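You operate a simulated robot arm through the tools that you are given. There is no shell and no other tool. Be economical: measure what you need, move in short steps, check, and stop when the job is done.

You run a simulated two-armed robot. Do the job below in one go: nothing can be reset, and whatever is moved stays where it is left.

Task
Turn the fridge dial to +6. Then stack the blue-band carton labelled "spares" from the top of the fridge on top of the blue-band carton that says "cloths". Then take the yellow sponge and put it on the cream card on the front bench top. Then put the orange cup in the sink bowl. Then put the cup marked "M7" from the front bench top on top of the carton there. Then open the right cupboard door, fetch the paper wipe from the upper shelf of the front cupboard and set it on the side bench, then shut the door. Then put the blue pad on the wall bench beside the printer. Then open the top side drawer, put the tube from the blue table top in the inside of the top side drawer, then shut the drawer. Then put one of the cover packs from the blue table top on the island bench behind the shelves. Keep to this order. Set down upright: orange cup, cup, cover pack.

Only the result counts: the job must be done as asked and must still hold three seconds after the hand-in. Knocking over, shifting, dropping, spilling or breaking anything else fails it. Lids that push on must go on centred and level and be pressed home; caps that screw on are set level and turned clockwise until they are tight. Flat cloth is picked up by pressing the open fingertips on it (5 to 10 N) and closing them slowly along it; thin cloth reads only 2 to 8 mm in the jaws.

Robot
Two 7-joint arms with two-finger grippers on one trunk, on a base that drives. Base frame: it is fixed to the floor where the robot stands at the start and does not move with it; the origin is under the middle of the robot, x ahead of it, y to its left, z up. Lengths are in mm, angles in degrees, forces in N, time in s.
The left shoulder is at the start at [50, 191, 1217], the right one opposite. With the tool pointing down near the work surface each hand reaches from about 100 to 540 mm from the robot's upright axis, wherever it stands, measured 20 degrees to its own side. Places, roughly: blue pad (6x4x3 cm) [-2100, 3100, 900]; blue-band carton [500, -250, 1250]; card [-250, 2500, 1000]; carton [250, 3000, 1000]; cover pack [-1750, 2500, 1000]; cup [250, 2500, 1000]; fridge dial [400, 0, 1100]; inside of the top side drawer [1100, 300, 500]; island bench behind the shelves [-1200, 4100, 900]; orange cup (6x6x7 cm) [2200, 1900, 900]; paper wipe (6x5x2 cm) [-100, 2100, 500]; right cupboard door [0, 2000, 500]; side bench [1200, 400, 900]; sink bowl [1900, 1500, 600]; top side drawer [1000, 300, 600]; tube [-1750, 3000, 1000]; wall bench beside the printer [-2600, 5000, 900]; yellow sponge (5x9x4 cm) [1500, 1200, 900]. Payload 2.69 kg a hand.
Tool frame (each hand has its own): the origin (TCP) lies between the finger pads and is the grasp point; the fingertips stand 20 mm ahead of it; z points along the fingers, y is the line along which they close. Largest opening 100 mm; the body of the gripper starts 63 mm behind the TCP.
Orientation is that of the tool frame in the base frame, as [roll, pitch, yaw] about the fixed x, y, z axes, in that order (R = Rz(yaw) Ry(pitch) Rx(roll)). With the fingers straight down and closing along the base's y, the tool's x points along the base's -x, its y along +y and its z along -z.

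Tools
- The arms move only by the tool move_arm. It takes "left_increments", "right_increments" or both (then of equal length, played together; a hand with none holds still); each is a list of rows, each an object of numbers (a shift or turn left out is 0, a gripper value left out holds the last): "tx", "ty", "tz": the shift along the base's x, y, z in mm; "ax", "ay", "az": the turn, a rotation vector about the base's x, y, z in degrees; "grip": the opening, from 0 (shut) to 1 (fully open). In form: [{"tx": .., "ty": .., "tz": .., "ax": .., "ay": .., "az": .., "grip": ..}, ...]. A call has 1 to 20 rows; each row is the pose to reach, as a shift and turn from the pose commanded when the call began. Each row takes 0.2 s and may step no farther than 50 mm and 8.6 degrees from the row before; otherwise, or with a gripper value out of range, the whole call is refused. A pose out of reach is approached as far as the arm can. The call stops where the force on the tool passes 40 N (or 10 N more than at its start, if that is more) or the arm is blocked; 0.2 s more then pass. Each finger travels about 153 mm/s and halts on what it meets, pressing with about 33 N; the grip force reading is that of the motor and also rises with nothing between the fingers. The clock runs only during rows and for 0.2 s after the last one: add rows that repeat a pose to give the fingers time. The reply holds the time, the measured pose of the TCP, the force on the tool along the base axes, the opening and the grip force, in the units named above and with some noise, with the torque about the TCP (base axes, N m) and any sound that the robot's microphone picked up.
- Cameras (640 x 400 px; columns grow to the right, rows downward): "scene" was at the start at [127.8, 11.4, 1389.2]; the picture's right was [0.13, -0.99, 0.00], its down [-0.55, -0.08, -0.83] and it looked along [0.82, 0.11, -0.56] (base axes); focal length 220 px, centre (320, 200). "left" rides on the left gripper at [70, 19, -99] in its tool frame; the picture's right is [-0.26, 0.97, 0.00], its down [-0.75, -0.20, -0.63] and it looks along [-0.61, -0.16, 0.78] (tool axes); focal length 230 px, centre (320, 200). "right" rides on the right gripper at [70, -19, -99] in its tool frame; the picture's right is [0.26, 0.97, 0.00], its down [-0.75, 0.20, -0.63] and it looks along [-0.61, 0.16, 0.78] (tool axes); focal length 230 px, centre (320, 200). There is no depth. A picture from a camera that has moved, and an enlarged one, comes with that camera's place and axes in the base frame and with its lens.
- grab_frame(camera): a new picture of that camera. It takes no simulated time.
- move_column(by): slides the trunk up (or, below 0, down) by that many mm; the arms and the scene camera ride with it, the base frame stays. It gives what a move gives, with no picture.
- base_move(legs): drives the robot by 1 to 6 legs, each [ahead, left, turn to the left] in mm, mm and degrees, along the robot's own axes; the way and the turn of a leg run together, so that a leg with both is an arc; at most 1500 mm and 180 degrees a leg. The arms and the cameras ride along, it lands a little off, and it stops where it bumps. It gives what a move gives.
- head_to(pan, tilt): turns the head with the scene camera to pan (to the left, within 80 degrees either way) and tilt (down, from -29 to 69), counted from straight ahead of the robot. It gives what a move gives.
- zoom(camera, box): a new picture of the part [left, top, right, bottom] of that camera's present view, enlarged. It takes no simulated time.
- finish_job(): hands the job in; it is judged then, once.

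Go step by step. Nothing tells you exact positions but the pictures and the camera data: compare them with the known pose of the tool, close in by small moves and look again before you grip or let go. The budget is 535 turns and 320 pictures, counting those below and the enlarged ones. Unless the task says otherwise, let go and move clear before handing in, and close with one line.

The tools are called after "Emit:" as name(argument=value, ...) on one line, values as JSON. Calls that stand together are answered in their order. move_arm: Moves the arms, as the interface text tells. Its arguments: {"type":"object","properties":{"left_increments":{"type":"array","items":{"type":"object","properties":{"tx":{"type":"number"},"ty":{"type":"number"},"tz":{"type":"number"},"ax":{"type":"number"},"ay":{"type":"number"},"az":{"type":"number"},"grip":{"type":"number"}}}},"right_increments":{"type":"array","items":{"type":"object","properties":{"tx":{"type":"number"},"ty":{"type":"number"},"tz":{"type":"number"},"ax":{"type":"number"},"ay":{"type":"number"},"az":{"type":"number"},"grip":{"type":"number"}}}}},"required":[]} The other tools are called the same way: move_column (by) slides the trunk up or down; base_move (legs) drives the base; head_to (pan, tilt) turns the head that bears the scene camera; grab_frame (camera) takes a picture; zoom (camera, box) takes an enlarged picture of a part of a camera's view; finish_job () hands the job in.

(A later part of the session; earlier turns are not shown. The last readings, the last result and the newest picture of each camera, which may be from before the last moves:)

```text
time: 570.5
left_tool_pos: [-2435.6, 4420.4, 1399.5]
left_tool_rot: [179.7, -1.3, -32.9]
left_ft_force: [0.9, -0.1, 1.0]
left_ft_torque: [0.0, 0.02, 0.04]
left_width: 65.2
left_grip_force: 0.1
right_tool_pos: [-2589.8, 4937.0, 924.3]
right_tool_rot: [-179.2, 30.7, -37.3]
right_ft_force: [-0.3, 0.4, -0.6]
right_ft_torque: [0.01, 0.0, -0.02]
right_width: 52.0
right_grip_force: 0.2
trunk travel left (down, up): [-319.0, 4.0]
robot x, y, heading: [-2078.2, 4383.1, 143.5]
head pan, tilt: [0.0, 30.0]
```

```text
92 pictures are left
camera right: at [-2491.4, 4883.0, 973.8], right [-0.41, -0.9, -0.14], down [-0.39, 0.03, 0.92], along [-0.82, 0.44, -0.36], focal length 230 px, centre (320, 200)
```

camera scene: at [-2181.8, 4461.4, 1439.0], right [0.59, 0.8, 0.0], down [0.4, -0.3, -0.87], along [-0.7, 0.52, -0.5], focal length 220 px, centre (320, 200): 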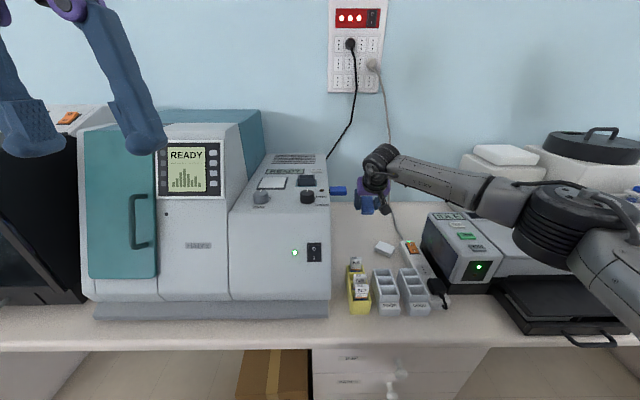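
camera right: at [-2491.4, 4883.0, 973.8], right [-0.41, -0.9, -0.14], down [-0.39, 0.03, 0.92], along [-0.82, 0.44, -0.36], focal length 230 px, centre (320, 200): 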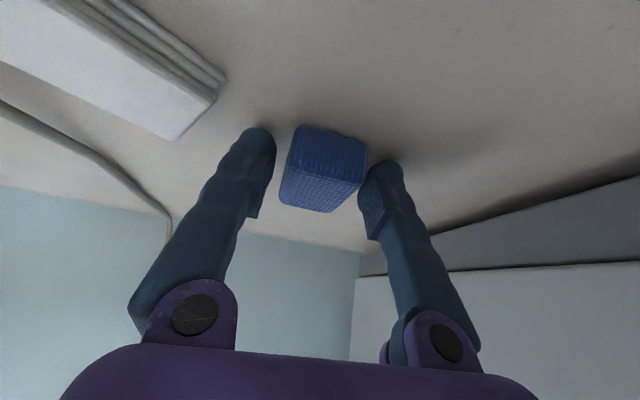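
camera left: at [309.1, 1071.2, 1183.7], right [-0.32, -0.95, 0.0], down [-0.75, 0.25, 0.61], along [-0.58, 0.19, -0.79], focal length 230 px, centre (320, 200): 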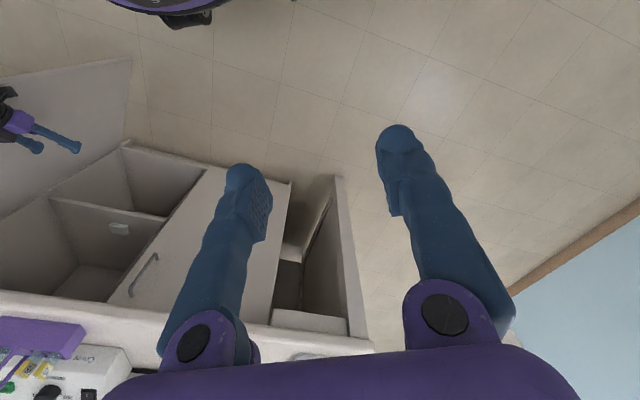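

Emit:
move_arm(right_increments=[{"tx": 1, "ty": 1, "tz": 20}, {"tx": 1, "ty": 1, "tz": 60}, {"tx": 1, "ty": 1, "tz": 105}, {"tx": 1, "ty": 1, "tz": 150}, {"tx": 1, "ty": 1, "tz": 195}, {"tx": 30, "ty": -20, "tz": 225}, {"tx": 65, "ty": -45, "tz": 245, "grip": 0.7}, {"tx": 105, "ty": -70, "tz": 245}, {"tx": 145, "ty": -95, "tz": 245}, {"tx": 185, "ty": -120, "tz": 245}])

Emit:
zoom(camera="scene", box=[320, 180, 480, 320])

```text
time: 572.7
left_tool_pos: [-2433.9, 4420.5, 1399.7]
left_tool_rot: [179.6, -1.3, -33.0]
left_ft_force: [-0.9, 0.3, 0.3]
left_ft_torque: [0.03, 0.02, -0.03]
left_width: 65.2
left_grip_force: 0.1
right_tool_pos: [-2405.5, 4818.7, 1168.6]
right_tool_rot: [-179.2, 30.8, -37.4]
right_ft_force: [-0.2, 0.9, -0.1]
right_ft_torque: [0.03, -0.01, -0.01]
right_width: 69.9
right_grip_force: 0.0
trunk travel left (down, up): [-319.0, 4.0]
robot x, y, heading: [-2080.7, 4381.3, 143.6]
head pan, tilt: [0.0, 30.0]
```

```text
2.86 times, centred on (400, 250) of scene
camera zoom: at [-2181.0, 4461.3, 1439.1], right [0.59, 0.8, 0.0], down [0.4, -0.3, -0.87], along [-0.7, 0.52, -0.5], focal length 628 px, centre (91, 57)
```

zoom: 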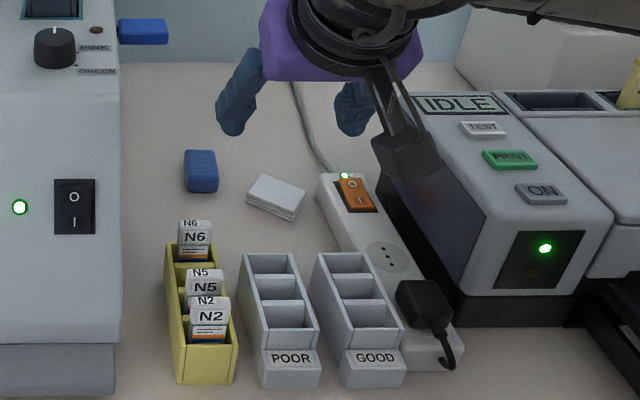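

Pad is flat on the wall bench beside the printer. Next the tube: retract and drive back round to the blue table's near side.

Emit:
move_arm(right_increments=[{"tx": 31, "ty": -23, "tz": 16, "ax": -3.6, "ay": -4.8}, {"tx": 61, "ty": -45, "tz": 32, "ax": -7.2, "ay": -9.6}, {"tx": 92, "ty": -68, "tz": 48, "ax": -10.7, "ay": -14.5}, {"tx": 122, "ty": -90, "tz": 64, "ax": -14.3, "ay": -19.3}, {"tx": 153, "ty": -113, "tz": 80, "ax": -17.9, "ay": -24.1}])

Emit:
base_move(legs=[[-120, 0, 0], [0, 1500, 0], [0, 520, 0]])

```text
time: 573.9
left_tool_pos: [-2435.3, 4419.2, 1399.5]
left_tool_rot: [179.6, -1.4, -33.0]
left_ft_force: [0.6, -1.1, -0.3]
left_ft_torque: [0.0, 0.01, 0.01]
left_width: 64.9
left_grip_force: 0.0
right_tool_pos: [-2251.6, 4704.7, 1250.3]
right_tool_rot: [-178.8, 0.6, -37.2]
right_ft_force: [0.3, -0.8, 0.1]
right_ft_torque: [0.01, 0.01, 0.02]
right_width: 69.9
right_grip_force: 0.1
trunk travel left (down, up): [-319.0, 4.0]
robot x, y, heading: [-2079.1, 4386.7, 143.3]
head pan, tilt: [0.0, 30.0]
```

```text
time: 589.6
left_tool_pos: [-3295.4, 3064.5, 1398.8]
left_tool_rot: [179.7, -1.3, -33.3]
left_ft_force: [-0.6, -1.0, -1.1]
left_ft_torque: [0.0, -0.03, -0.02]
left_width: 65.2
left_grip_force: 0.0
right_tool_pos: [-3110.6, 3349.5, 1250.9]
right_tool_rot: [-178.9, 0.8, -37.6]
right_ft_force: [-0.3, -1.2, 1.3]
right_ft_torque: [0.03, -0.01, 0.04]
right_width: 70.1
right_grip_force: 0.0
trunk travel left (down, up): [-319.0, 4.0]
robot x, y, heading: [-2936.9, 3029.6, 143.2]
head pan, tilt: [0.0, 30.0]
stopped in leg 3: the robot was blocked; the commanded pose is now the measured one
```

Emit:
base_move(legs=[[-170, 0, 0], [0, 430, 0]])

Emit:
base_move(legs=[[-1500, 0, 0], [-80, 0, 0]])

Emit:
base_move(legs=[[0, -700, 0]])

Emit:
head_to(pan=0, tilt=38)

Emit:
grab_frame(camera="scene")

```text
time: 595.0
left_tool_pos: [-3411.4, 2623.0, 1400.4]
left_tool_rot: [179.6, -1.4, -33.4]
left_ft_force: [0.0, -0.2, 0.2]
left_ft_torque: [0.01, -0.01, 0.02]
left_width: 65.1
left_grip_force: 0.1
right_tool_pos: [-3227.9, 2907.9, 1250.6]
right_tool_rot: [-178.8, 0.7, -37.6]
right_ft_force: [-0.6, -0.2, -0.7]
right_ft_torque: [-0.01, 0.03, -0.02]
right_width: 70.0
right_grip_force: 0.0
trunk travel left (down, up): [-319.0, 4.0]
robot x, y, heading: [-3053.1, 2588.3, 143.1]
head pan, tilt: [0.0, 30.0]
```

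```text
time: 602.8
left_tool_pos: [-2200.7, 1703.8, 1400.0]
left_tool_rot: [179.7, -1.4, -34.5]
left_ft_force: [-0.7, -1.1, 0.0]
left_ft_torque: [0.02, 0.02, -0.02]
left_width: 65.1
left_grip_force: 0.1
right_tool_pos: [-2009.6, 1983.3, 1249.7]
right_tool_rot: [-178.8, 0.6, -38.8]
right_ft_force: [0.1, -0.2, -0.8]
right_ft_torque: [0.02, 0.03, 0.03]
right_width: 70.2
right_grip_force: 0.1
trunk travel left (down, up): [-319.0, 4.0]
robot x, y, heading: [-1845.6, 1661.5, 142.0]
head pan, tilt: [0.0, 30.0]
```

```text
time: 609.4
left_tool_pos: [-1765.0, 2259.7, 1399.6]
left_tool_rot: [179.6, -1.4, -34.8]
left_ft_force: [-0.4, 0.0, 0.6]
left_ft_torque: [-0.03, 0.01, 0.03]
left_width: 65.0
left_grip_force: 0.0
right_tool_pos: [-1572.7, 2539.6, 1250.0]
right_tool_rot: [-178.9, 0.8, -39.1]
right_ft_force: [0.5, 0.5, 0.7]
right_ft_torque: [-0.01, 0.04, -0.01]
right_width: 70.1
right_grip_force: 0.0
trunk travel left (down, up): [-319.0, 4.0]
robot x, y, heading: [-1406.3, 2213.9, 141.7]
head pan, tilt: [0.0, 30.0]
```

```text
time: 610.1
left_tool_pos: [-1764.0, 2260.5, 1398.9]
left_tool_rot: [179.6, -1.4, -34.8]
left_ft_force: [0.6, 0.4, -0.1]
left_ft_torque: [-0.02, -0.01, 0.0]
left_width: 64.9
left_grip_force: 0.2
right_tool_pos: [-1572.2, 2539.1, 1249.6]
right_tool_rot: [-178.9, 0.7, -39.1]
right_ft_force: [-0.1, 0.8, -0.2]
right_ft_torque: [0.03, 0.03, 0.01]
right_width: 70.1
right_grip_force: 0.1
trunk travel left (down, up): [-319.0, 4.0]
robot x, y, heading: [-1406.3, 2214.0, 141.8]
head pan, tilt: [0.0, 38.0]
```

```text
90 pictures are left
camera scene: at [-1505.0, 2291.0, 1426.7], right [0.62, 0.78, 0.0], down [0.48, -0.38, -0.79], along [-0.62, 0.49, -0.62], focal length 220 px, centre (320, 200)
```

scene: 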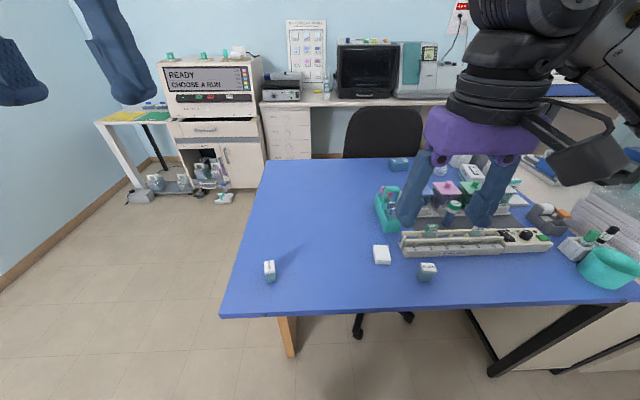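

Emit:
base_move(legs=[[0, -430, 1.5]])

Emit:
head_to(pan=12, tilt=42)

Emit:
grab_frame(camera="scene")

Emit:
zoom(camera="scene", box=[210, 110, 410, 260])

```text
time: 614.5
left_tool_pos: [-1498.8, 2595.8, 1399.2]
left_tool_rot: [179.5, -1.4, -33.1]
left_ft_force: [-0.5, -0.1, 0.0]
left_ft_torque: [0.01, 0.03, 0.01]
left_width: 65.1
left_grip_force: 0.0
right_tool_pos: [-1317.1, 2880.8, 1249.5]
right_tool_rot: [-178.9, 0.7, -37.3]
right_ft_force: [-0.2, -0.2, -0.1]
right_ft_torque: [-0.02, -0.01, 0.01]
right_width: 69.9
right_grip_force: 0.0
trunk travel left (down, up): [-319.0, 4.0]
robot x, y, heading: [-1136.6, 2560.1, 143.5]
head pan, tilt: [0.0, 38.0]
```

```text
time: 615.2
left_tool_pos: [-1499.6, 2594.7, 1399.6]
left_tool_rot: [179.6, -1.4, -33.1]
left_ft_force: [0.0, -0.1, 0.0]
left_ft_torque: [0.01, -0.01, -0.03]
left_width: 64.7
left_grip_force: 0.1
right_tool_pos: [-1316.5, 2881.0, 1251.2]
right_tool_rot: [-179.0, 0.7, -37.4]
right_ft_force: [1.0, 0.0, 0.1]
right_ft_torque: [0.04, -0.01, 0.02]
right_width: 70.2
right_grip_force: 0.1
trunk travel left (down, up): [-319.0, 4.0]
robot x, y, heading: [-1144.6, 2560.2, 143.4]
head pan, tilt: [12.0, 42.0]
```

```text
89 pictures are left
camera scene: at [-1248.7, 2617.8, 1420.7], right [0.42, 0.91, 0.0], down [0.61, -0.28, -0.74], along [-0.68, 0.31, -0.67], focal length 220 px, centre (320, 200)
```

scene: 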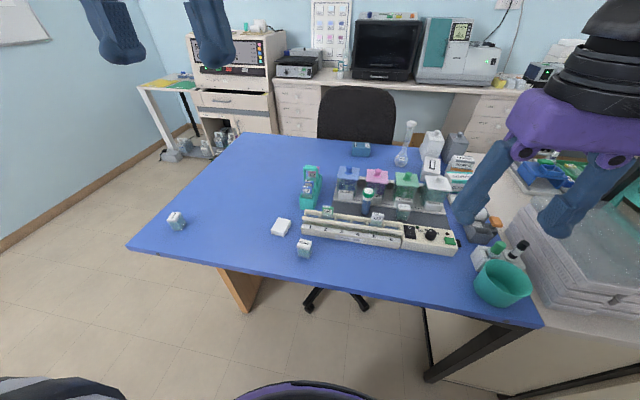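

```text
2.67 times, centred on (310, 185) of scene
camera zoom: at [-1248.7, 2617.8, 1420.7], right [0.42, 0.91, 0.0], down [0.61, -0.28, -0.74], along [-0.68, 0.31, -0.67], focal length 586 px, centre (347, 240)
```

zoom: 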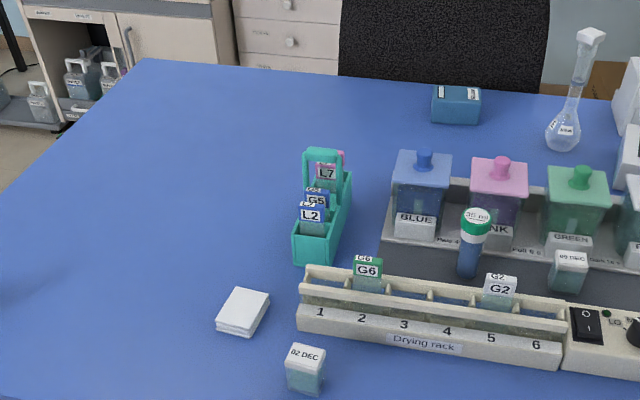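

The tube is the blue-filled one with the green cap ("35 ml"), standing near (-1677, 2989) behind the drying rack. I move closer and look in detail.

Emit:
base_move(legs=[[50, 115, 0]])

Emit:
head_to(pan=-10, tilt=40)

Emit:
zoom(camera="scene", box=[220, 130, 400, 270])

Emit:
grab_frame(camera="right")

```text
time: 616.9
left_tool_pos: [-1608.5, 2532.3, 1398.6]
left_tool_rot: [179.5, -1.4, -33.2]
left_ft_force: [-0.5, -0.6, 0.5]
left_ft_torque: [-0.01, -0.04, 0.01]
left_width: 65.0
left_grip_force: 0.0
right_tool_pos: [-1424.7, 2816.4, 1250.3]
right_tool_rot: [-178.8, 0.6, -37.4]
right_ft_force: [-0.7, 0.1, 0.2]
right_ft_torque: [-0.01, -0.03, -0.02]
right_width: 69.9
right_grip_force: 0.0
trunk travel left (down, up): [-319.0, 4.0]
robot x, y, heading: [-1248.7, 2495.8, 142.9]
head pan, tilt: [12.0, 42.0]
```

```text
time: 617.8
left_tool_pos: [-1608.5, 2533.1, 1399.9]
left_tool_rot: [179.7, -1.4, -33.1]
left_ft_force: [-0.5, -0.4, -0.9]
left_ft_torque: [-0.03, -0.01, -0.04]
left_width: 65.1
left_grip_force: 0.1
right_tool_pos: [-1424.7, 2817.6, 1249.8]
right_tool_rot: [-178.8, 0.6, -37.5]
right_ft_force: [0.0, -1.1, -0.8]
right_ft_torque: [0.01, 0.04, -0.01]
right_width: 70.1
right_grip_force: 0.0
trunk travel left (down, up): [-319.0, 4.0]
robot x, y, heading: [-1248.7, 2496.6, 143.0]
head pan, tilt: [-10.0, 40.0]
```

```text
2.86 times, centred on (310, 200) of scene
camera zoom: at [-1340.1, 2581.4, 1423.6], right [0.73, 0.69, 0.0], down [0.44, -0.47, -0.77], along [-0.53, 0.56, -0.64], focal length 628 px, centre (349, 200)
```

zoom: 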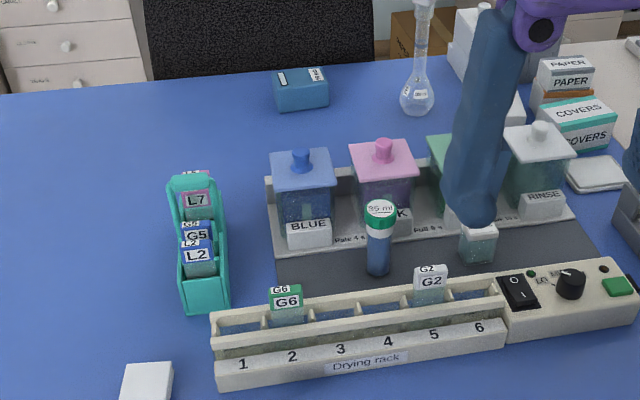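

```text
86 pictures are left
camera right: at [-1358.2, 2787.0, 1348.5], right [-0.38, -0.92, -0.02], down [-0.72, 0.28, 0.63], along [-0.58, 0.26, -0.77], focal length 230 px, centre (320, 200)
```

right: 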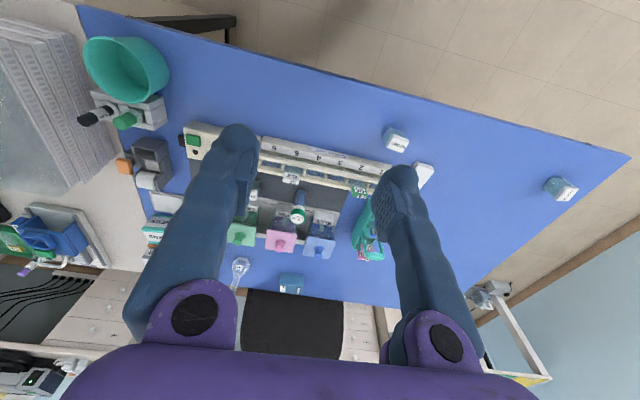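

Emit:
move_arm(right_increments=[{"tx": -32, "ty": 21, "tz": -10, "ax": 2.6, "ay": 3.5}, {"tx": -64, "ty": 43, "tz": -20, "ax": 5.3, "ay": 7}, {"tx": -95, "ty": 64, "tz": -30, "ax": 7.9, "ay": 10.5}, {"tx": -127, "ty": 85, "tz": -45, "ax": 10.5, "ay": 14}, {"tx": -159, "ty": 106, "tz": -60, "ax": 13.1, "ay": 17.5}, {"tx": -190, "ty": 128, "tz": -80, "ax": 15.8, "ay": 21}, {"tx": -222, "ty": 149, "tz": -105, "ax": 18.4, "ay": 24.5}, {"tx": -254, "ty": 170, "tz": -130, "ax": 21, "ay": 28}, {"tx": -254, "ty": 170, "tz": -160, "ax": 21, "ay": 28}, {"tx": -254, "ty": 170, "tz": -160, "ax": 21, "ay": 28}])

Emit:
grab_frame(camera="right")

Emit:
zoom(camera="scene", box=[250, 130, 410, 250])

```text
time: 620.0
left_tool_pos: [-1608.7, 2531.8, 1398.8]
left_tool_rot: [179.4, -1.4, -33.3]
left_ft_force: [0.8, 0.2, 0.2]
left_ft_torque: [-0.02, 0.02, -0.03]
left_width: 65.0
left_grip_force: 0.1
right_tool_pos: [-1677.9, 2988.5, 1090.1]
right_tool_rot: [-179.3, 35.7, -37.6]
right_ft_force: [-0.5, 0.3, 0.8]
right_ft_torque: [0.04, -0.01, -0.01]
right_width: 70.0
right_grip_force: 0.1
trunk travel left (down, up): [-319.0, 4.0]
robot x, y, heading: [-1252.7, 2493.6, 143.2]
head pan, tilt: [-10.0, 40.0]
```

```text
85 pictures are left
camera right: at [-1576.5, 2931.7, 1129.6], right [-0.43, -0.89, -0.16], down [-0.32, -0.02, 0.95], along [-0.84, 0.46, -0.28], focal length 230 px, centre (320, 200)
```

right: 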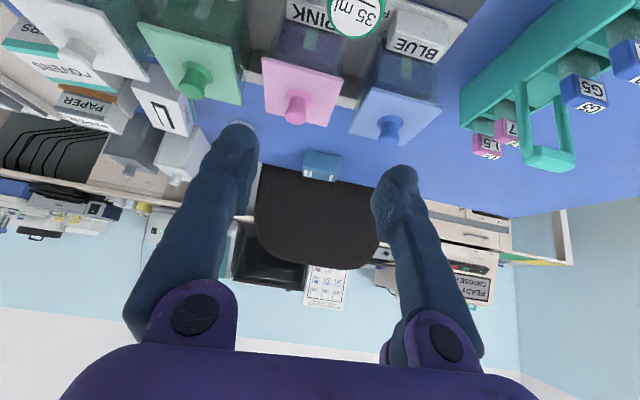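

```text
3.33 times, centred on (330, 190) of scene
camera zoom: at [-1340.2, 2581.2, 1423.6], right [0.73, 0.69, 0.0], down [0.44, -0.47, -0.77], along [-0.53, 0.56, -0.64], focal length 732 px, centre (287, 233)
```

zoom: 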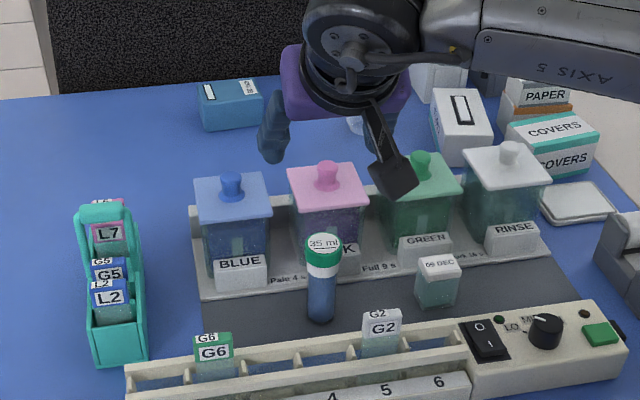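

Emit:
move_arm(right_increments=[{"tx": 4, "ty": -3, "tz": -35}, {"tx": 7, "ty": -5, "tz": -70}, {"tx": 7, "ty": -5, "tz": -95}, {"tx": 7, "ty": -5, "tz": -95}])

Emit:
grab_frame(camera="right")

Emit:
zoom(camera="scene", box=[270, 150, 398, 250])

```text
time: 621.0
left_tool_pos: [-1608.4, 2532.5, 1399.2]
left_tool_rot: [179.5, -1.4, -33.2]
left_ft_force: [0.6, 0.3, 0.8]
left_ft_torque: [0.02, -0.01, 0.02]
left_width: 64.9
left_grip_force: 0.0
right_tool_pos: [-1670.7, 2983.3, 994.8]
right_tool_rot: [-179.3, 35.6, -37.6]
right_ft_force: [-0.4, -0.3, 0.2]
right_ft_torque: [-0.02, -0.02, 0.04]
right_width: 70.0
right_grip_force: 0.0
trunk travel left (down, up): [-319.0, 4.0]
robot x, y, heading: [-1248.8, 2496.0, 143.4]
head pan, tilt: [-10.0, 40.0]
```

```text
83 pictures are left
camera right: at [-1568.9, 2926.6, 1033.9], right [-0.43, -0.89, -0.16], down [-0.32, -0.02, 0.95], along [-0.84, 0.46, -0.28], focal length 230 px, centre (320, 200)
```

right: 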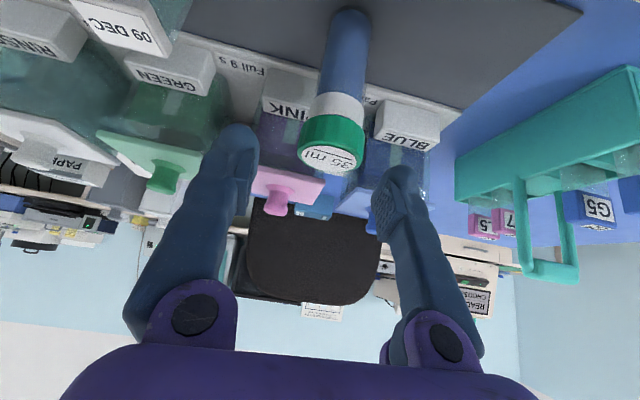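

```text
4.00 times, centred on (334, 200) of scene
camera zoom: at [-1340.1, 2581.2, 1423.6], right [0.73, 0.69, 0.0], down [0.44, -0.47, -0.77], along [-0.53, 0.56, -0.64], focal length 879 px, centre (264, 200)
```

zoom: 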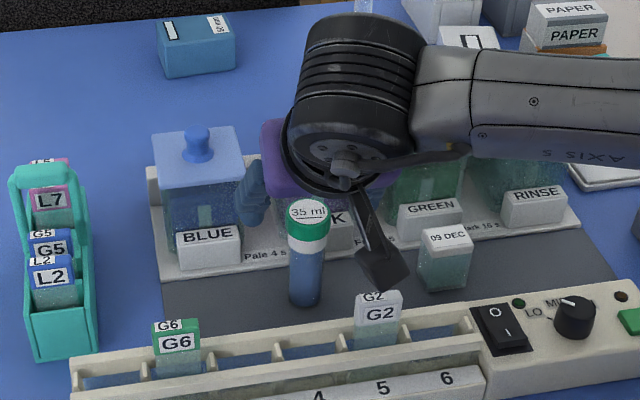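

Emit:
move_arm(right_increments=[{"tx": -3, "ty": -4, "grip": 0.58}, {"tx": -3, "ty": -4, "tz": -20}, {"tx": -3, "ty": -4, "tz": -38}, {"tx": -3, "ty": -4, "tz": -46}, {"tx": -3, "ty": -4, "tz": -46}])

Emit:
grab_frame(camera="right")

Emit:
zoom(camera="scene", box=[270, 150, 398, 250])

```text
time: 622.2
left_tool_pos: [-1608.4, 2533.0, 1399.6]
left_tool_rot: [179.6, -1.4, -33.2]
left_ft_force: [0.1, 0.1, -0.1]
left_ft_torque: [-0.02, 0.0, 0.01]
left_width: 65.3
left_grip_force: 0.0
right_tool_pos: [-1673.9, 2978.9, 949.1]
right_tool_rot: [-179.3, 35.8, -37.5]
right_ft_force: [0.1, -0.3, 0.1]
right_ft_torque: [0.0, -0.02, 0.0]
right_width: 58.1
right_grip_force: 0.1
trunk travel left (down, up): [-319.0, 4.0]
robot x, y, heading: [-1250.1, 2493.3, 143.3]
head pan, tilt: [-10.0, 40.0]
```

```text
81 pictures are left
camera right: at [-1573.1, 2922.1, 988.1], right [-0.43, -0.89, -0.16], down [-0.32, -0.02, 0.95], along [-0.84, 0.46, -0.28], focal length 230 px, centre (320, 200)
```

right: 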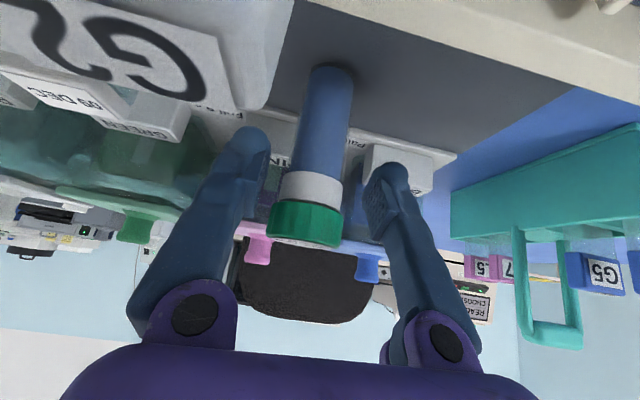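

```text
4.00 times, centred on (334, 200) of scene
camera zoom: at [-1340.2, 2581.4, 1423.6], right [0.73, 0.69, 0.0], down [0.44, -0.47, -0.77], along [-0.53, 0.56, -0.64], focal length 879 px, centre (264, 200)
```

zoom: 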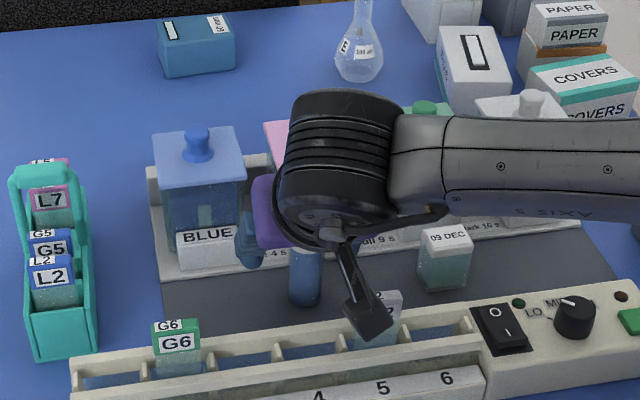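

Emit:
move_arm(right_increments=[{"grip": 0.45}, {"grip": 0.3}, {"grip": 0.22}, {"grip": 0.22}, {"grip": 0.22}])

Emit:
move_arm(right_increments=[{"tz": 20}, {"tz": 60}, {"tz": 105}, {"tz": 150}, {"tz": 150}])

Emit:
grab_frame(camera="right")

Emit:
zoom(camera="scene", box=[250, 110, 410, 250])

```text
time: 623.4
left_tool_pos: [-1607.7, 2533.2, 1400.2]
left_tool_rot: [179.5, -1.4, -33.2]
left_ft_force: [0.5, -0.5, -0.3]
left_ft_torque: [0.0, 0.0, 0.01]
left_width: 65.1
left_grip_force: 0.1
right_tool_pos: [-1675.0, 2979.8, 948.5]
right_tool_rot: [-179.2, 35.7, -37.6]
right_ft_force: [-0.1, -0.4, 0.4]
right_ft_torque: [-0.02, -0.01, 0.02]
right_width: 25.1
right_grip_force: 33.1
trunk travel left (down, up): [-319.0, 4.0]
robot x, y, heading: [-1247.1, 2496.0, 143.4]
head pan, tilt: [-10.0, 40.0]
```

```text
time: 624.6
left_tool_pos: [-1609.5, 2534.1, 1400.0]
left_tool_rot: [179.5, -1.4, -33.1]
left_ft_force: [0.3, 0.2, -0.1]
left_ft_torque: [-0.01, -0.01, -0.03]
left_width: 64.9
left_grip_force: 0.0
right_tool_pos: [-1674.8, 2976.0, 1099.8]
right_tool_rot: [-179.1, 35.7, -37.5]
right_ft_force: [0.1, 0.3, 0.2]
right_ft_torque: [0.0, 0.02, 0.01]
right_width: 24.8
right_grip_force: 32.8
trunk travel left (down, up): [-319.0, 4.0]
robot x, y, heading: [-1246.8, 2499.4, 143.4]
head pan, tilt: [-10.0, 40.0]
```

```text
79 pictures are left
camera right: at [-1573.6, 2920.5, 1139.8], right [-0.43, -0.89, -0.16], down [-0.32, -0.02, 0.95], along [-0.84, 0.46, -0.28], focal length 230 px, centre (320, 200)
```

right: 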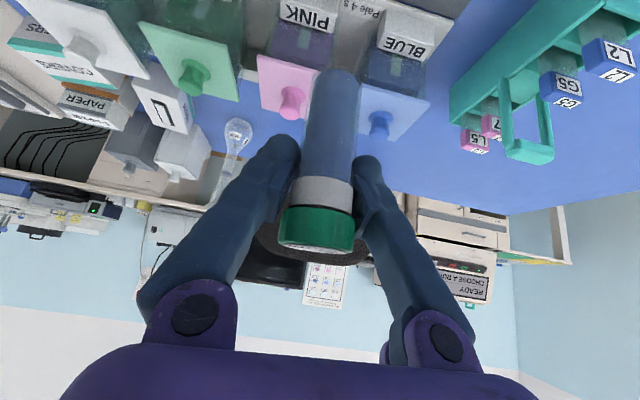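

```text
2.86 times, centred on (330, 180) of scene
camera zoom: at [-1340.5, 2581.8, 1423.5], right [0.73, 0.69, 0.0], down [0.44, -0.47, -0.77], along [-0.53, 0.56, -0.64], focal length 628 px, centre (291, 257)
```

zoom: 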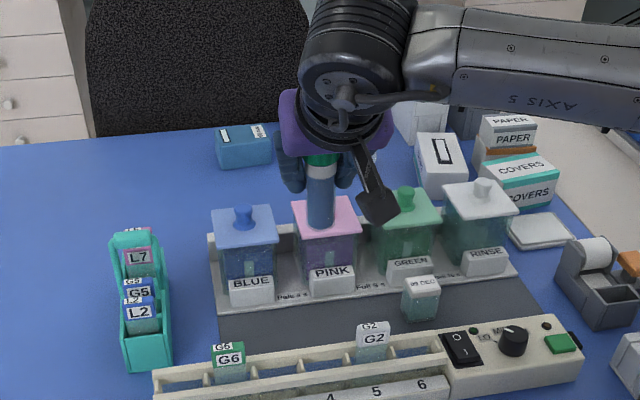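

Tube is held. Retract it and drive to the side drawer.

Emit:
move_arm(right_increments=[{"tx": 31, "ty": -23, "tz": 15}, {"tx": 62, "ty": -46, "tz": 30}, {"tx": 93, "ty": -69, "tz": 45}, {"tx": 124, "ty": -92, "tz": 60}, {"tx": 155, "ty": -115, "tz": 75}, {"tx": 186, "ty": -138, "tz": 80}, {"tx": 217, "ty": -161, "tz": 80}])

Emit:
base_move(legs=[[60, 0, 0], [0, 1100, 0]])

```text
time: 626.2
left_tool_pos: [-1608.5, 2532.7, 1399.3]
left_tool_rot: [179.6, -1.4, -33.2]
left_ft_force: [0.6, 0.2, 0.2]
left_ft_torque: [0.01, -0.01, -0.04]
left_width: 64.9
left_grip_force: 0.0
right_tool_pos: [-1457.7, 2817.6, 1180.2]
right_tool_rot: [-179.2, 35.6, -37.6]
right_ft_force: [0.9, -0.1, -0.4]
right_ft_torque: [0.0, 0.02, -0.02]
right_width: 24.8
right_grip_force: 33.4
trunk travel left (down, up): [-319.0, 4.0]
robot x, y, heading: [-1250.2, 2500.6, 143.4]
head pan, tilt: [-10.0, 40.0]
```

```text
time: 636.6
left_tool_pos: [-2307.4, 1698.6, 1398.9]
left_tool_rot: [179.6, -1.4, -33.4]
left_ft_force: [0.4, -1.1, -1.4]
left_ft_torque: [-0.02, -0.02, -0.03]
left_width: 65.0
left_grip_force: 0.0
right_tool_pos: [-2156.5, 1981.5, 1177.7]
right_tool_rot: [-179.3, 35.9, -37.8]
right_ft_force: [0.0, 0.4, -0.6]
right_ft_torque: [0.0, -0.02, 0.01]
right_width: 23.5
right_grip_force: 32.9
trunk travel left (down, up): [-319.0, 4.0]
robot x, y, heading: [-1951.5, 1659.2, 142.9]
head pan, tilt: [-10.0, 40.0]
```

Emit:
grab_frame(camera="right")

```text
77 pictures are left
camera right: at [-2055.0, 1924.8, 1217.6], right [-0.43, -0.89, -0.16], down [-0.32, -0.02, 0.95], along [-0.84, 0.46, -0.28], focal length 230 px, centre (320, 200)
```

right: 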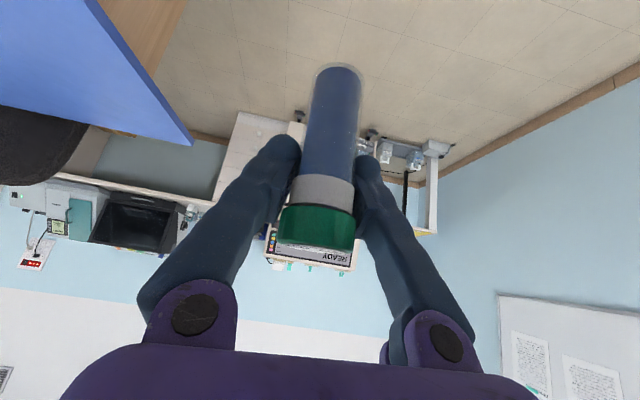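

The grip chord is shrinking, so the tube is creeping in the fingers. I'll set it back on the free left part of the blue table and regrasp it centred.

Emit:
base_move(legs=[[-76, 0, 0.6], [0, -677, 0]])

Emit:
grab_frame(camera="right")

Emit:
grab_frame(camera="scene")

```text
time: 643.6
left_tool_pos: [-1849.9, 2187.5, 1398.9]
left_tool_rot: [179.6, -1.5, -32.4]
left_ft_force: [0.2, 0.1, 0.4]
left_ft_torque: [0.02, 0.01, 0.01]
left_width: 65.1
left_grip_force: 0.1
right_tool_pos: [-1704.2, 2472.8, 1178.3]
right_tool_rot: [-179.3, 35.7, -36.9]
right_ft_force: [0.7, -0.2, -0.2]
right_ft_torque: [0.03, 0.01, 0.0]
right_width: 22.5
right_grip_force: 0.5
trunk travel left (down, up): [-319.0, 4.0]
robot x, y, heading: [-1490.5, 2156.3, 144.0]
head pan, tilt: [-10.0, 40.0]
```

```text
76 pictures are left
camera right: at [-1601.2, 2418.2, 1217.6], right [-0.42, -0.89, -0.16], down [-0.32, -0.02, 0.95], along [-0.85, 0.45, -0.28], focal length 230 px, centre (320, 200)
```

right: 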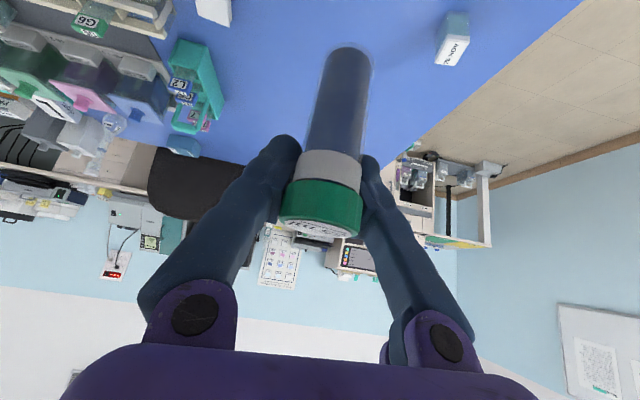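

```text
75 pictures are left
camera scene: at [-1582.3, 2239.0, 1423.6], right [0.72, 0.7, 0.0], down [0.45, -0.46, -0.77], along [-0.53, 0.55, -0.64], focal length 220 px, centre (320, 200)
```

scene: 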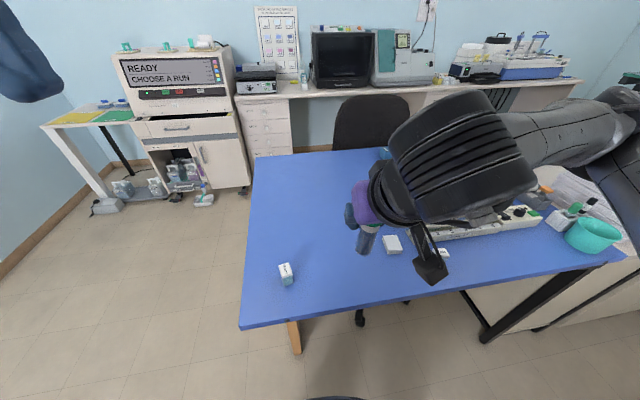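

The finger target (22 mm) was the limit, so I tighten the grip right away.

Emit:
move_arm(right_increments=[{"grip": 0.1}, {"grip": 0.0}, {"grip": 0.0}])

Emit:
grab_frame(camera="right")

```text
time: 644.4
left_tool_pos: [-1851.0, 2186.6, 1399.0]
left_tool_rot: [179.6, -1.3, -32.4]
left_ft_force: [-0.6, 0.5, -0.6]
left_ft_torque: [0.03, -0.01, -0.01]
left_width: 65.3
left_grip_force: 0.1
right_tool_pos: [-1702.9, 2473.9, 1178.5]
right_tool_rot: [-179.3, 35.8, -36.9]
right_ft_force: [-0.4, -0.3, 0.6]
right_ft_torque: [0.02, 0.02, 0.0]
right_width: 19.7
right_grip_force: 33.1
trunk travel left (down, up): [-319.0, 4.0]
robot x, y, heading: [-1492.6, 2157.0, 144.0]
head pan, tilt: [-10.0, 40.0]
```

```text
74 pictures are left
camera right: at [-1601.3, 2418.1, 1217.6], right [-0.42, -0.89, -0.16], down [-0.32, -0.02, 0.95], along [-0.85, 0.45, -0.28], focal length 230 px, centre (320, 200)
```

right: 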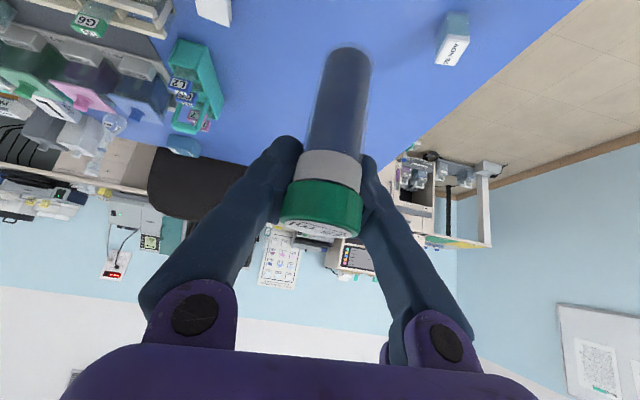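

Emit:
move_arm(right_increments=[{"tx": -27, "ty": 28, "tz": -10}, {"tx": -55, "ty": 57, "tz": -20}, {"tx": -82, "ty": 85, "tz": -35}, {"tx": -82, "ty": 85, "tz": -80}, {"tx": -82, "ty": 85, "tz": -125}, {"tx": -82, "ty": 85, "tz": -165}, {"tx": -82, "ty": 85, "tz": -200}, {"tx": -82, "ty": 85, "tz": -215}])

Emit:
grab_frame(camera="right")

Emit:
zoom(camera="scene", box=[260, 170, 440, 300])

```text
time: 646.2
left_tool_pos: [-1849.1, 2187.2, 1399.1]
left_tool_rot: [179.6, -1.4, -32.5]
left_ft_force: [0.1, 0.1, 0.9]
left_ft_torque: [0.01, 0.03, 0.01]
left_width: 65.1
left_grip_force: 0.1
right_tool_pos: [-1784.7, 2559.1, 963.9]
right_tool_rot: [-179.3, 35.7, -36.8]
right_ft_force: [-0.4, 0.8, 0.0]
right_ft_torque: [0.01, -0.01, -0.01]
right_width: 19.4
right_grip_force: 33.7
trunk travel left (down, up): [-319.0, 4.0]
robot x, y, heading: [-1491.3, 2153.6, 144.3]
head pan, tilt: [-10.0, 40.0]
```

```text
73 pictures are left
camera right: at [-1682.6, 2502.9, 1002.7], right [-0.42, -0.89, -0.16], down [-0.32, -0.02, 0.95], along [-0.85, 0.45, -0.28], focal length 230 px, centre (320, 200)
```

right: 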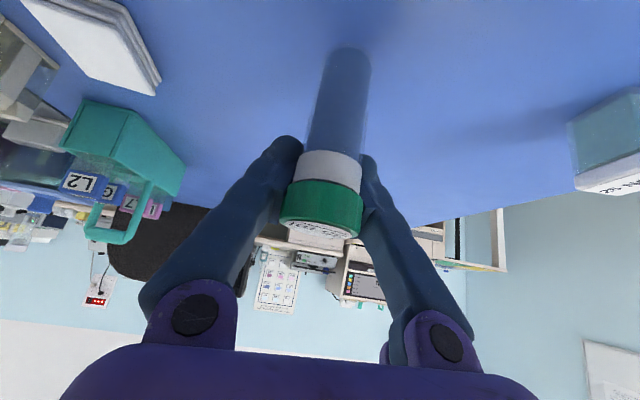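

```text
3.08 times, centred on (350, 235) of scene
camera zoom: at [-1582.3, 2239.0, 1423.6], right [0.72, 0.7, 0.0], down [0.45, -0.46, -0.77], along [-0.53, 0.55, -0.64], focal length 676 px, centre (228, 92)
```

zoom: 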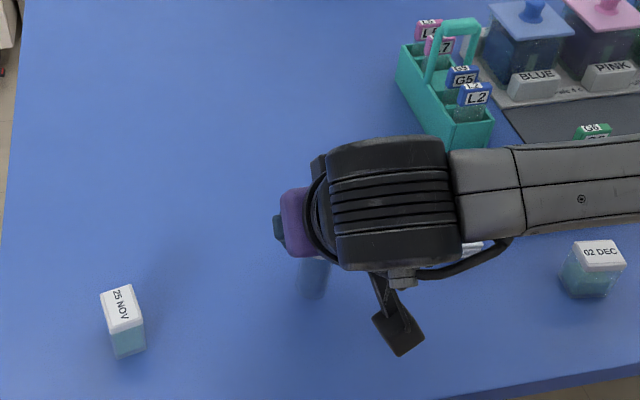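

Emit:
move_arm(right_increments=[{"tz": -5}, {"tz": -9}, {"tz": -12}, {"tz": -14}, {"tz": -14}])

```text
time: 647.4
left_tool_pos: [-1849.6, 2186.7, 1400.0]
left_tool_rot: [179.7, -1.3, -32.4]
left_ft_force: [0.9, 0.1, -0.6]
left_ft_torque: [0.0, 0.0, 0.01]
left_width: 64.9
left_grip_force: 0.0
right_tool_pos: [-1785.8, 2557.1, 951.9]
right_tool_rot: [-179.4, 36.0, -36.9]
right_ft_force: [-0.7, 1.1, 17.3]
right_ft_torque: [-0.17, -0.35, 0.02]
right_width: 19.2
right_grip_force: 32.9
trunk travel left (down, up): [-319.0, 4.0]
robot x, y, heading: [-1488.2, 2156.3, 144.2]
head pan, tilt: [-10.0, 40.0]
```

Emit:
move_arm(right_increments=[{"tz": 0.5, "grip": 0.25}, {"tz": 0.5, "grip": 0.35}, {"tz": 0.5, "grip": 0.6}, {"tz": 0.5, "grip": 0.6}])

Emit:
grab_frame(camera="right")

```text
time: 648.4
left_tool_pos: [-1850.0, 2187.3, 1399.6]
left_tool_rot: [179.6, -1.3, -32.4]
left_ft_force: [-0.6, -0.9, 0.1]
left_ft_torque: [0.01, 0.0, 0.0]
left_width: 65.1
left_grip_force: 0.0
right_tool_pos: [-1786.2, 2557.1, 949.7]
right_tool_rot: [-179.3, 35.7, -36.8]
right_ft_force: [0.3, 0.0, -0.2]
right_ft_torque: [-0.04, 0.0, 0.01]
right_width: 59.9
right_grip_force: 0.2
trunk travel left (down, up): [-319.0, 4.0]
robot x, y, heading: [-1486.2, 2155.6, 144.0]
head pan, tilt: [-10.0, 40.0]
```

```text
71 pictures are left
camera right: at [-1682.7, 2502.6, 989.6], right [-0.42, -0.89, -0.16], down [-0.32, -0.02, 0.95], along [-0.85, 0.45, -0.28], focal length 230 px, centre (320, 200)
```

right: 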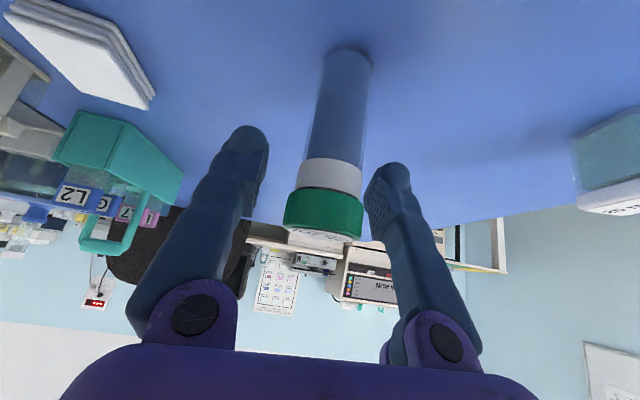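

Emit:
move_arm(right_increments=[{"tx": -3, "ty": -6}, {"tx": 4, "ty": -12, "tz": -8}, {"tx": 9, "ty": -15, "tz": -18}, {"tx": 9, "ty": -15, "tz": -18}])

Emit:
grab_frame(camera="right")

```text
time: 649.4
left_tool_pos: [-1851.7, 2186.8, 1400.5]
left_tool_rot: [179.6, -1.4, -32.4]
left_ft_force: [0.4, -0.2, 0.1]
left_ft_torque: [0.0, -0.01, 0.0]
left_width: 65.1
left_grip_force: 0.1
right_tool_pos: [-1776.2, 2543.9, 931.4]
right_tool_rot: [-179.3, 35.7, -36.8]
right_ft_force: [0.5, 0.7, 1.1]
right_ft_torque: [0.0, -0.01, 0.04]
right_width: 59.8
right_grip_force: 0.1
trunk travel left (down, up): [-319.0, 4.0]
robot x, y, heading: [-1489.1, 2153.3, 144.2]
head pan, tilt: [-10.0, 40.0]
```

```text
70 pictures are left
camera right: at [-1673.9, 2487.6, 971.6], right [-0.42, -0.89, -0.16], down [-0.32, -0.02, 0.95], along [-0.85, 0.45, -0.28], focal length 230 px, centre (320, 200)
```

right: 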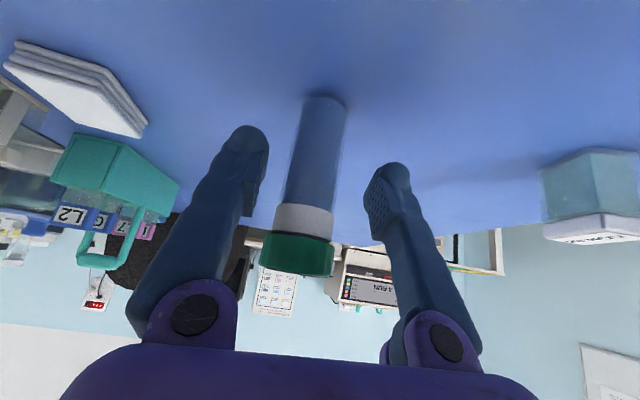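

Emit:
move_arm(right_increments=[{"grip": 0.45}, {"grip": 0.3}, {"grip": 0.15}, {"grip": 0.0}, {"grip": 0.0}])

Emit:
move_arm(right_increments=[{"tz": 20}, {"tz": 60}, {"tz": 105}, {"tz": 150}, {"tz": 195}, {"tz": 235}, {"tx": 40, "ty": -28, "tz": 245}, {"tx": 80, "ty": -57, "tz": 250}, {"tx": 120, "ty": -86, "tz": 250}])

Emit:
grab_frame(camera="right")

```text
time: 650.6
left_tool_pos: [-1849.6, 2186.3, 1398.4]
left_tool_rot: [179.7, -1.4, -32.4]
left_ft_force: [0.5, 1.1, 0.2]
left_ft_torque: [-0.02, 0.0, 0.01]
left_width: 65.0
left_grip_force: 0.1
right_tool_pos: [-1777.3, 2543.3, 932.2]
right_tool_rot: [-179.3, 35.7, -36.8]
right_ft_force: [0.5, -0.5, 0.1]
right_ft_torque: [0.0, 0.0, 0.0]
right_width: 27.8
right_grip_force: 33.1
trunk travel left (down, up): [-319.0, 4.0]
robot x, y, heading: [-1491.0, 2152.4, 144.1]
head pan, tilt: [-10.0, 40.0]
```

```text
time: 652.6
left_tool_pos: [-1851.7, 2184.5, 1399.7]
left_tool_rot: [179.7, -1.5, -32.5]
left_ft_force: [-0.8, 0.0, 1.1]
left_ft_torque: [0.01, 0.02, 0.02]
left_width: 65.1
left_grip_force: 0.0
right_tool_pos: [-1690.1, 2452.1, 1195.8]
right_tool_rot: [-179.0, 35.6, -36.6]
right_ft_force: [-0.2, -0.2, 0.5]
right_ft_torque: [0.04, -0.01, -0.04]
right_width: 27.3
right_grip_force: 33.0
right hand out of reach, approached as far as the arm can: row 9
trunk travel left (down, up): [-319.0, 4.0]
robot x, y, heading: [-1488.2, 2157.1, 144.1]
head pan, tilt: [-10.0, 40.0]
```

```text
69 pictures are left
camera right: at [-1587.4, 2396.0, 1236.2], right [-0.42, -0.89, -0.16], down [-0.32, -0.02, 0.95], along [-0.85, 0.45, -0.28], focal length 230 px, centre (320, 200)
```

right: 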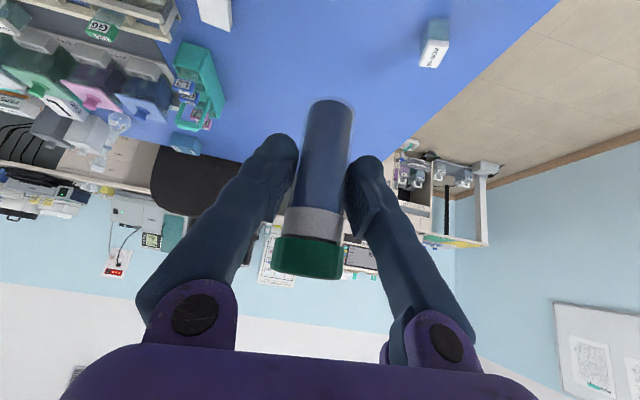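

Tube is now held across its full diameter (27.8 mm). Drive to the side drawer.

Emit:
base_move(legs=[[0, 720, 0], [-1500, 0, 0], [-600, 0, 0]])

Emit:
base_move(legs=[[0, 0, 180]])

Emit:
head_to(pan=15, tilt=35)

Emit:
grab_frame(camera="scene")

```text
time: 669.5
left_tool_pos: [-580.1, 358.3, 1398.6]
left_tool_rot: [179.7, -1.4, -31.5]
left_ft_force: [0.0, -0.4, 0.0]
left_ft_torque: [0.02, 0.01, 0.0]
left_width: 65.2
left_grip_force: 0.0
right_tool_pos: [-424.2, 626.6, 1196.2]
right_tool_rot: [-179.1, 35.6, -35.9]
right_ft_force: [-0.7, 0.3, 0.6]
right_ft_torque: [-0.01, -0.01, -0.01]
right_width: 27.5
right_grip_force: 33.4
trunk travel left (down, up): [-319.0, 4.0]
robot x, y, heading: [-222.1, 331.3, 145.1]
head pan, tilt: [-10.0, 40.0]
```

```text
time: 677.3
left_tool_pos: [140.4, 313.7, 1399.8]
left_tool_rot: [179.6, -1.4, 149.6]
left_ft_force: [-0.6, -0.6, -0.1]
left_ft_torque: [0.01, 0.01, -0.01]
left_width: 65.0
left_grip_force: 0.1
right_tool_pos: [-12.1, 40.6, 1194.9]
right_tool_rot: [-179.2, 35.6, 145.3]
right_ft_force: [0.3, -0.6, -0.7]
right_ft_torque: [-0.02, -0.01, 0.01]
right_width: 27.7
right_grip_force: 33.3
trunk travel left (down, up): [-319.0, 4.0]
robot x, y, heading: [-220.4, 329.5, -33.9]
head pan, tilt: [-10.0, 40.0]
```

```text
time: 678.2
left_tool_pos: [139.7, 312.2, 1399.5]
left_tool_rot: [179.6, -1.4, 149.5]
left_ft_force: [0.5, 0.3, 0.0]
left_ft_torque: [-0.01, 0.0, -0.03]
left_width: 65.0
left_grip_force: 0.2
right_tool_pos: [-11.4, 40.0, 1196.0]
right_tool_rot: [-179.2, 35.7, 145.2]
right_ft_force: [-0.4, 0.1, 0.0]
right_ft_torque: [0.0, 0.02, 0.01]
right_width: 27.4
right_grip_force: 33.1
trunk travel left (down, up): [-319.0, 4.0]
robot x, y, heading: [-219.3, 331.2, -33.9]
head pan, tilt: [15.0, 35.0]
```

```text
68 pictures are left
camera scene: at [-104.0, 279.8, 1431.2], right [-0.32, -0.95, 0.0], down [-0.54, 0.19, -0.82], along [0.77, -0.27, -0.57], focal length 220 px, centre (320, 200)
```

scene: 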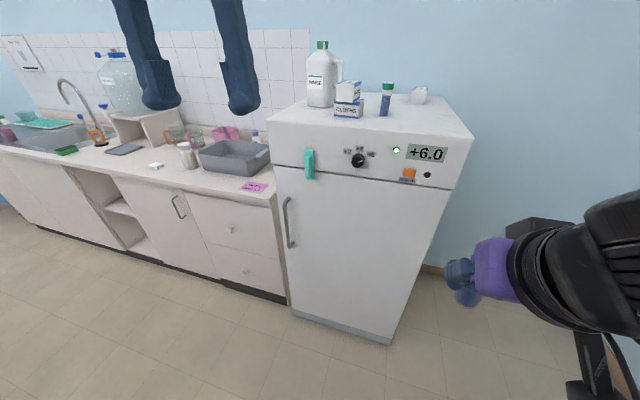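

Dial display shows +6.0, everything in place. The top drawer knob is at about (848, 435, 651). Position the base for the left hand.

Emit:
base_move(legs=[[0, 0, -2.6], [0, 550, 0], [150, 0, 0]])

Emit:
move_column(by=-318)

Emit:
head_to(pan=15, tilt=40)

Emit:
grab_frame(camera="scene")

```text
time: 684.9
left_tool_pos: [585.5, 636.4, 1398.2]
left_tool_rot: [179.6, -1.4, 146.2]
left_ft_force: [0.2, -0.1, -0.4]
left_ft_torque: [0.0, 0.01, -0.03]
left_width: 65.0
left_grip_force: 0.1
right_tool_pos: [418.0, 374.9, 1197.2]
right_tool_rot: [-179.2, 35.6, 141.8]
right_ft_force: [0.0, -0.5, -1.2]
right_ft_torque: [0.0, -0.01, -0.03]
right_width: 27.4
right_grip_force: 32.8
trunk travel left (down, up): [-319.0, 4.0]
robot x, y, heading: [227.8, 678.8, -37.5]
head pan, tilt: [15.0, 35.0]
```

```text
time: 688.1
left_tool_pos: [586.2, 638.2, 1082.4]
left_tool_rot: [179.6, -1.4, 146.2]
left_ft_force: [-0.4, -0.5, -0.2]
left_ft_torque: [-0.04, 0.01, -0.02]
left_width: 64.7
left_grip_force: 0.0
right_tool_pos: [418.6, 375.0, 878.6]
right_tool_rot: [-179.3, 35.6, 141.8]
right_ft_force: [-0.5, -0.1, 0.3]
right_ft_torque: [0.03, -0.02, -0.04]
right_width: 27.6
right_grip_force: 33.1
trunk travel left (down, up): [-1.0, 322.0]
robot x, y, heading: [227.1, 676.2, -37.4]
head pan, tilt: [15.0, 35.0]
```

```text
time: 688.7
left_tool_pos: [585.0, 638.8, 1080.6]
left_tool_rot: [179.6, -1.4, 146.2]
left_ft_force: [-0.4, -0.4, -0.1]
left_ft_torque: [0.01, 0.01, 0.01]
left_width: 65.1
left_grip_force: 0.0
right_tool_pos: [418.7, 375.4, 877.6]
right_tool_rot: [-179.2, 35.6, 141.8]
right_ft_force: [0.7, -0.1, 0.2]
right_ft_torque: [0.0, 0.02, -0.01]
right_width: 27.4
right_grip_force: 32.8
trunk travel left (down, up): [-1.0, 322.0]
robot x, y, heading: [226.5, 678.6, -36.9]
head pan, tilt: [15.0, 40.0]
```

```text
67 pictures are left
camera scene: at [337.7, 621.7, 1105.6], right [-0.38, -0.93, 0.0], down [-0.59, 0.24, -0.77], along [0.71, -0.29, -0.64], focal length 220 px, centre (320, 200)
```

scene: 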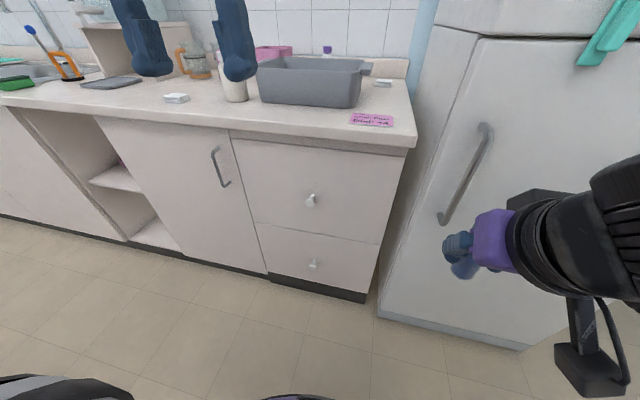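

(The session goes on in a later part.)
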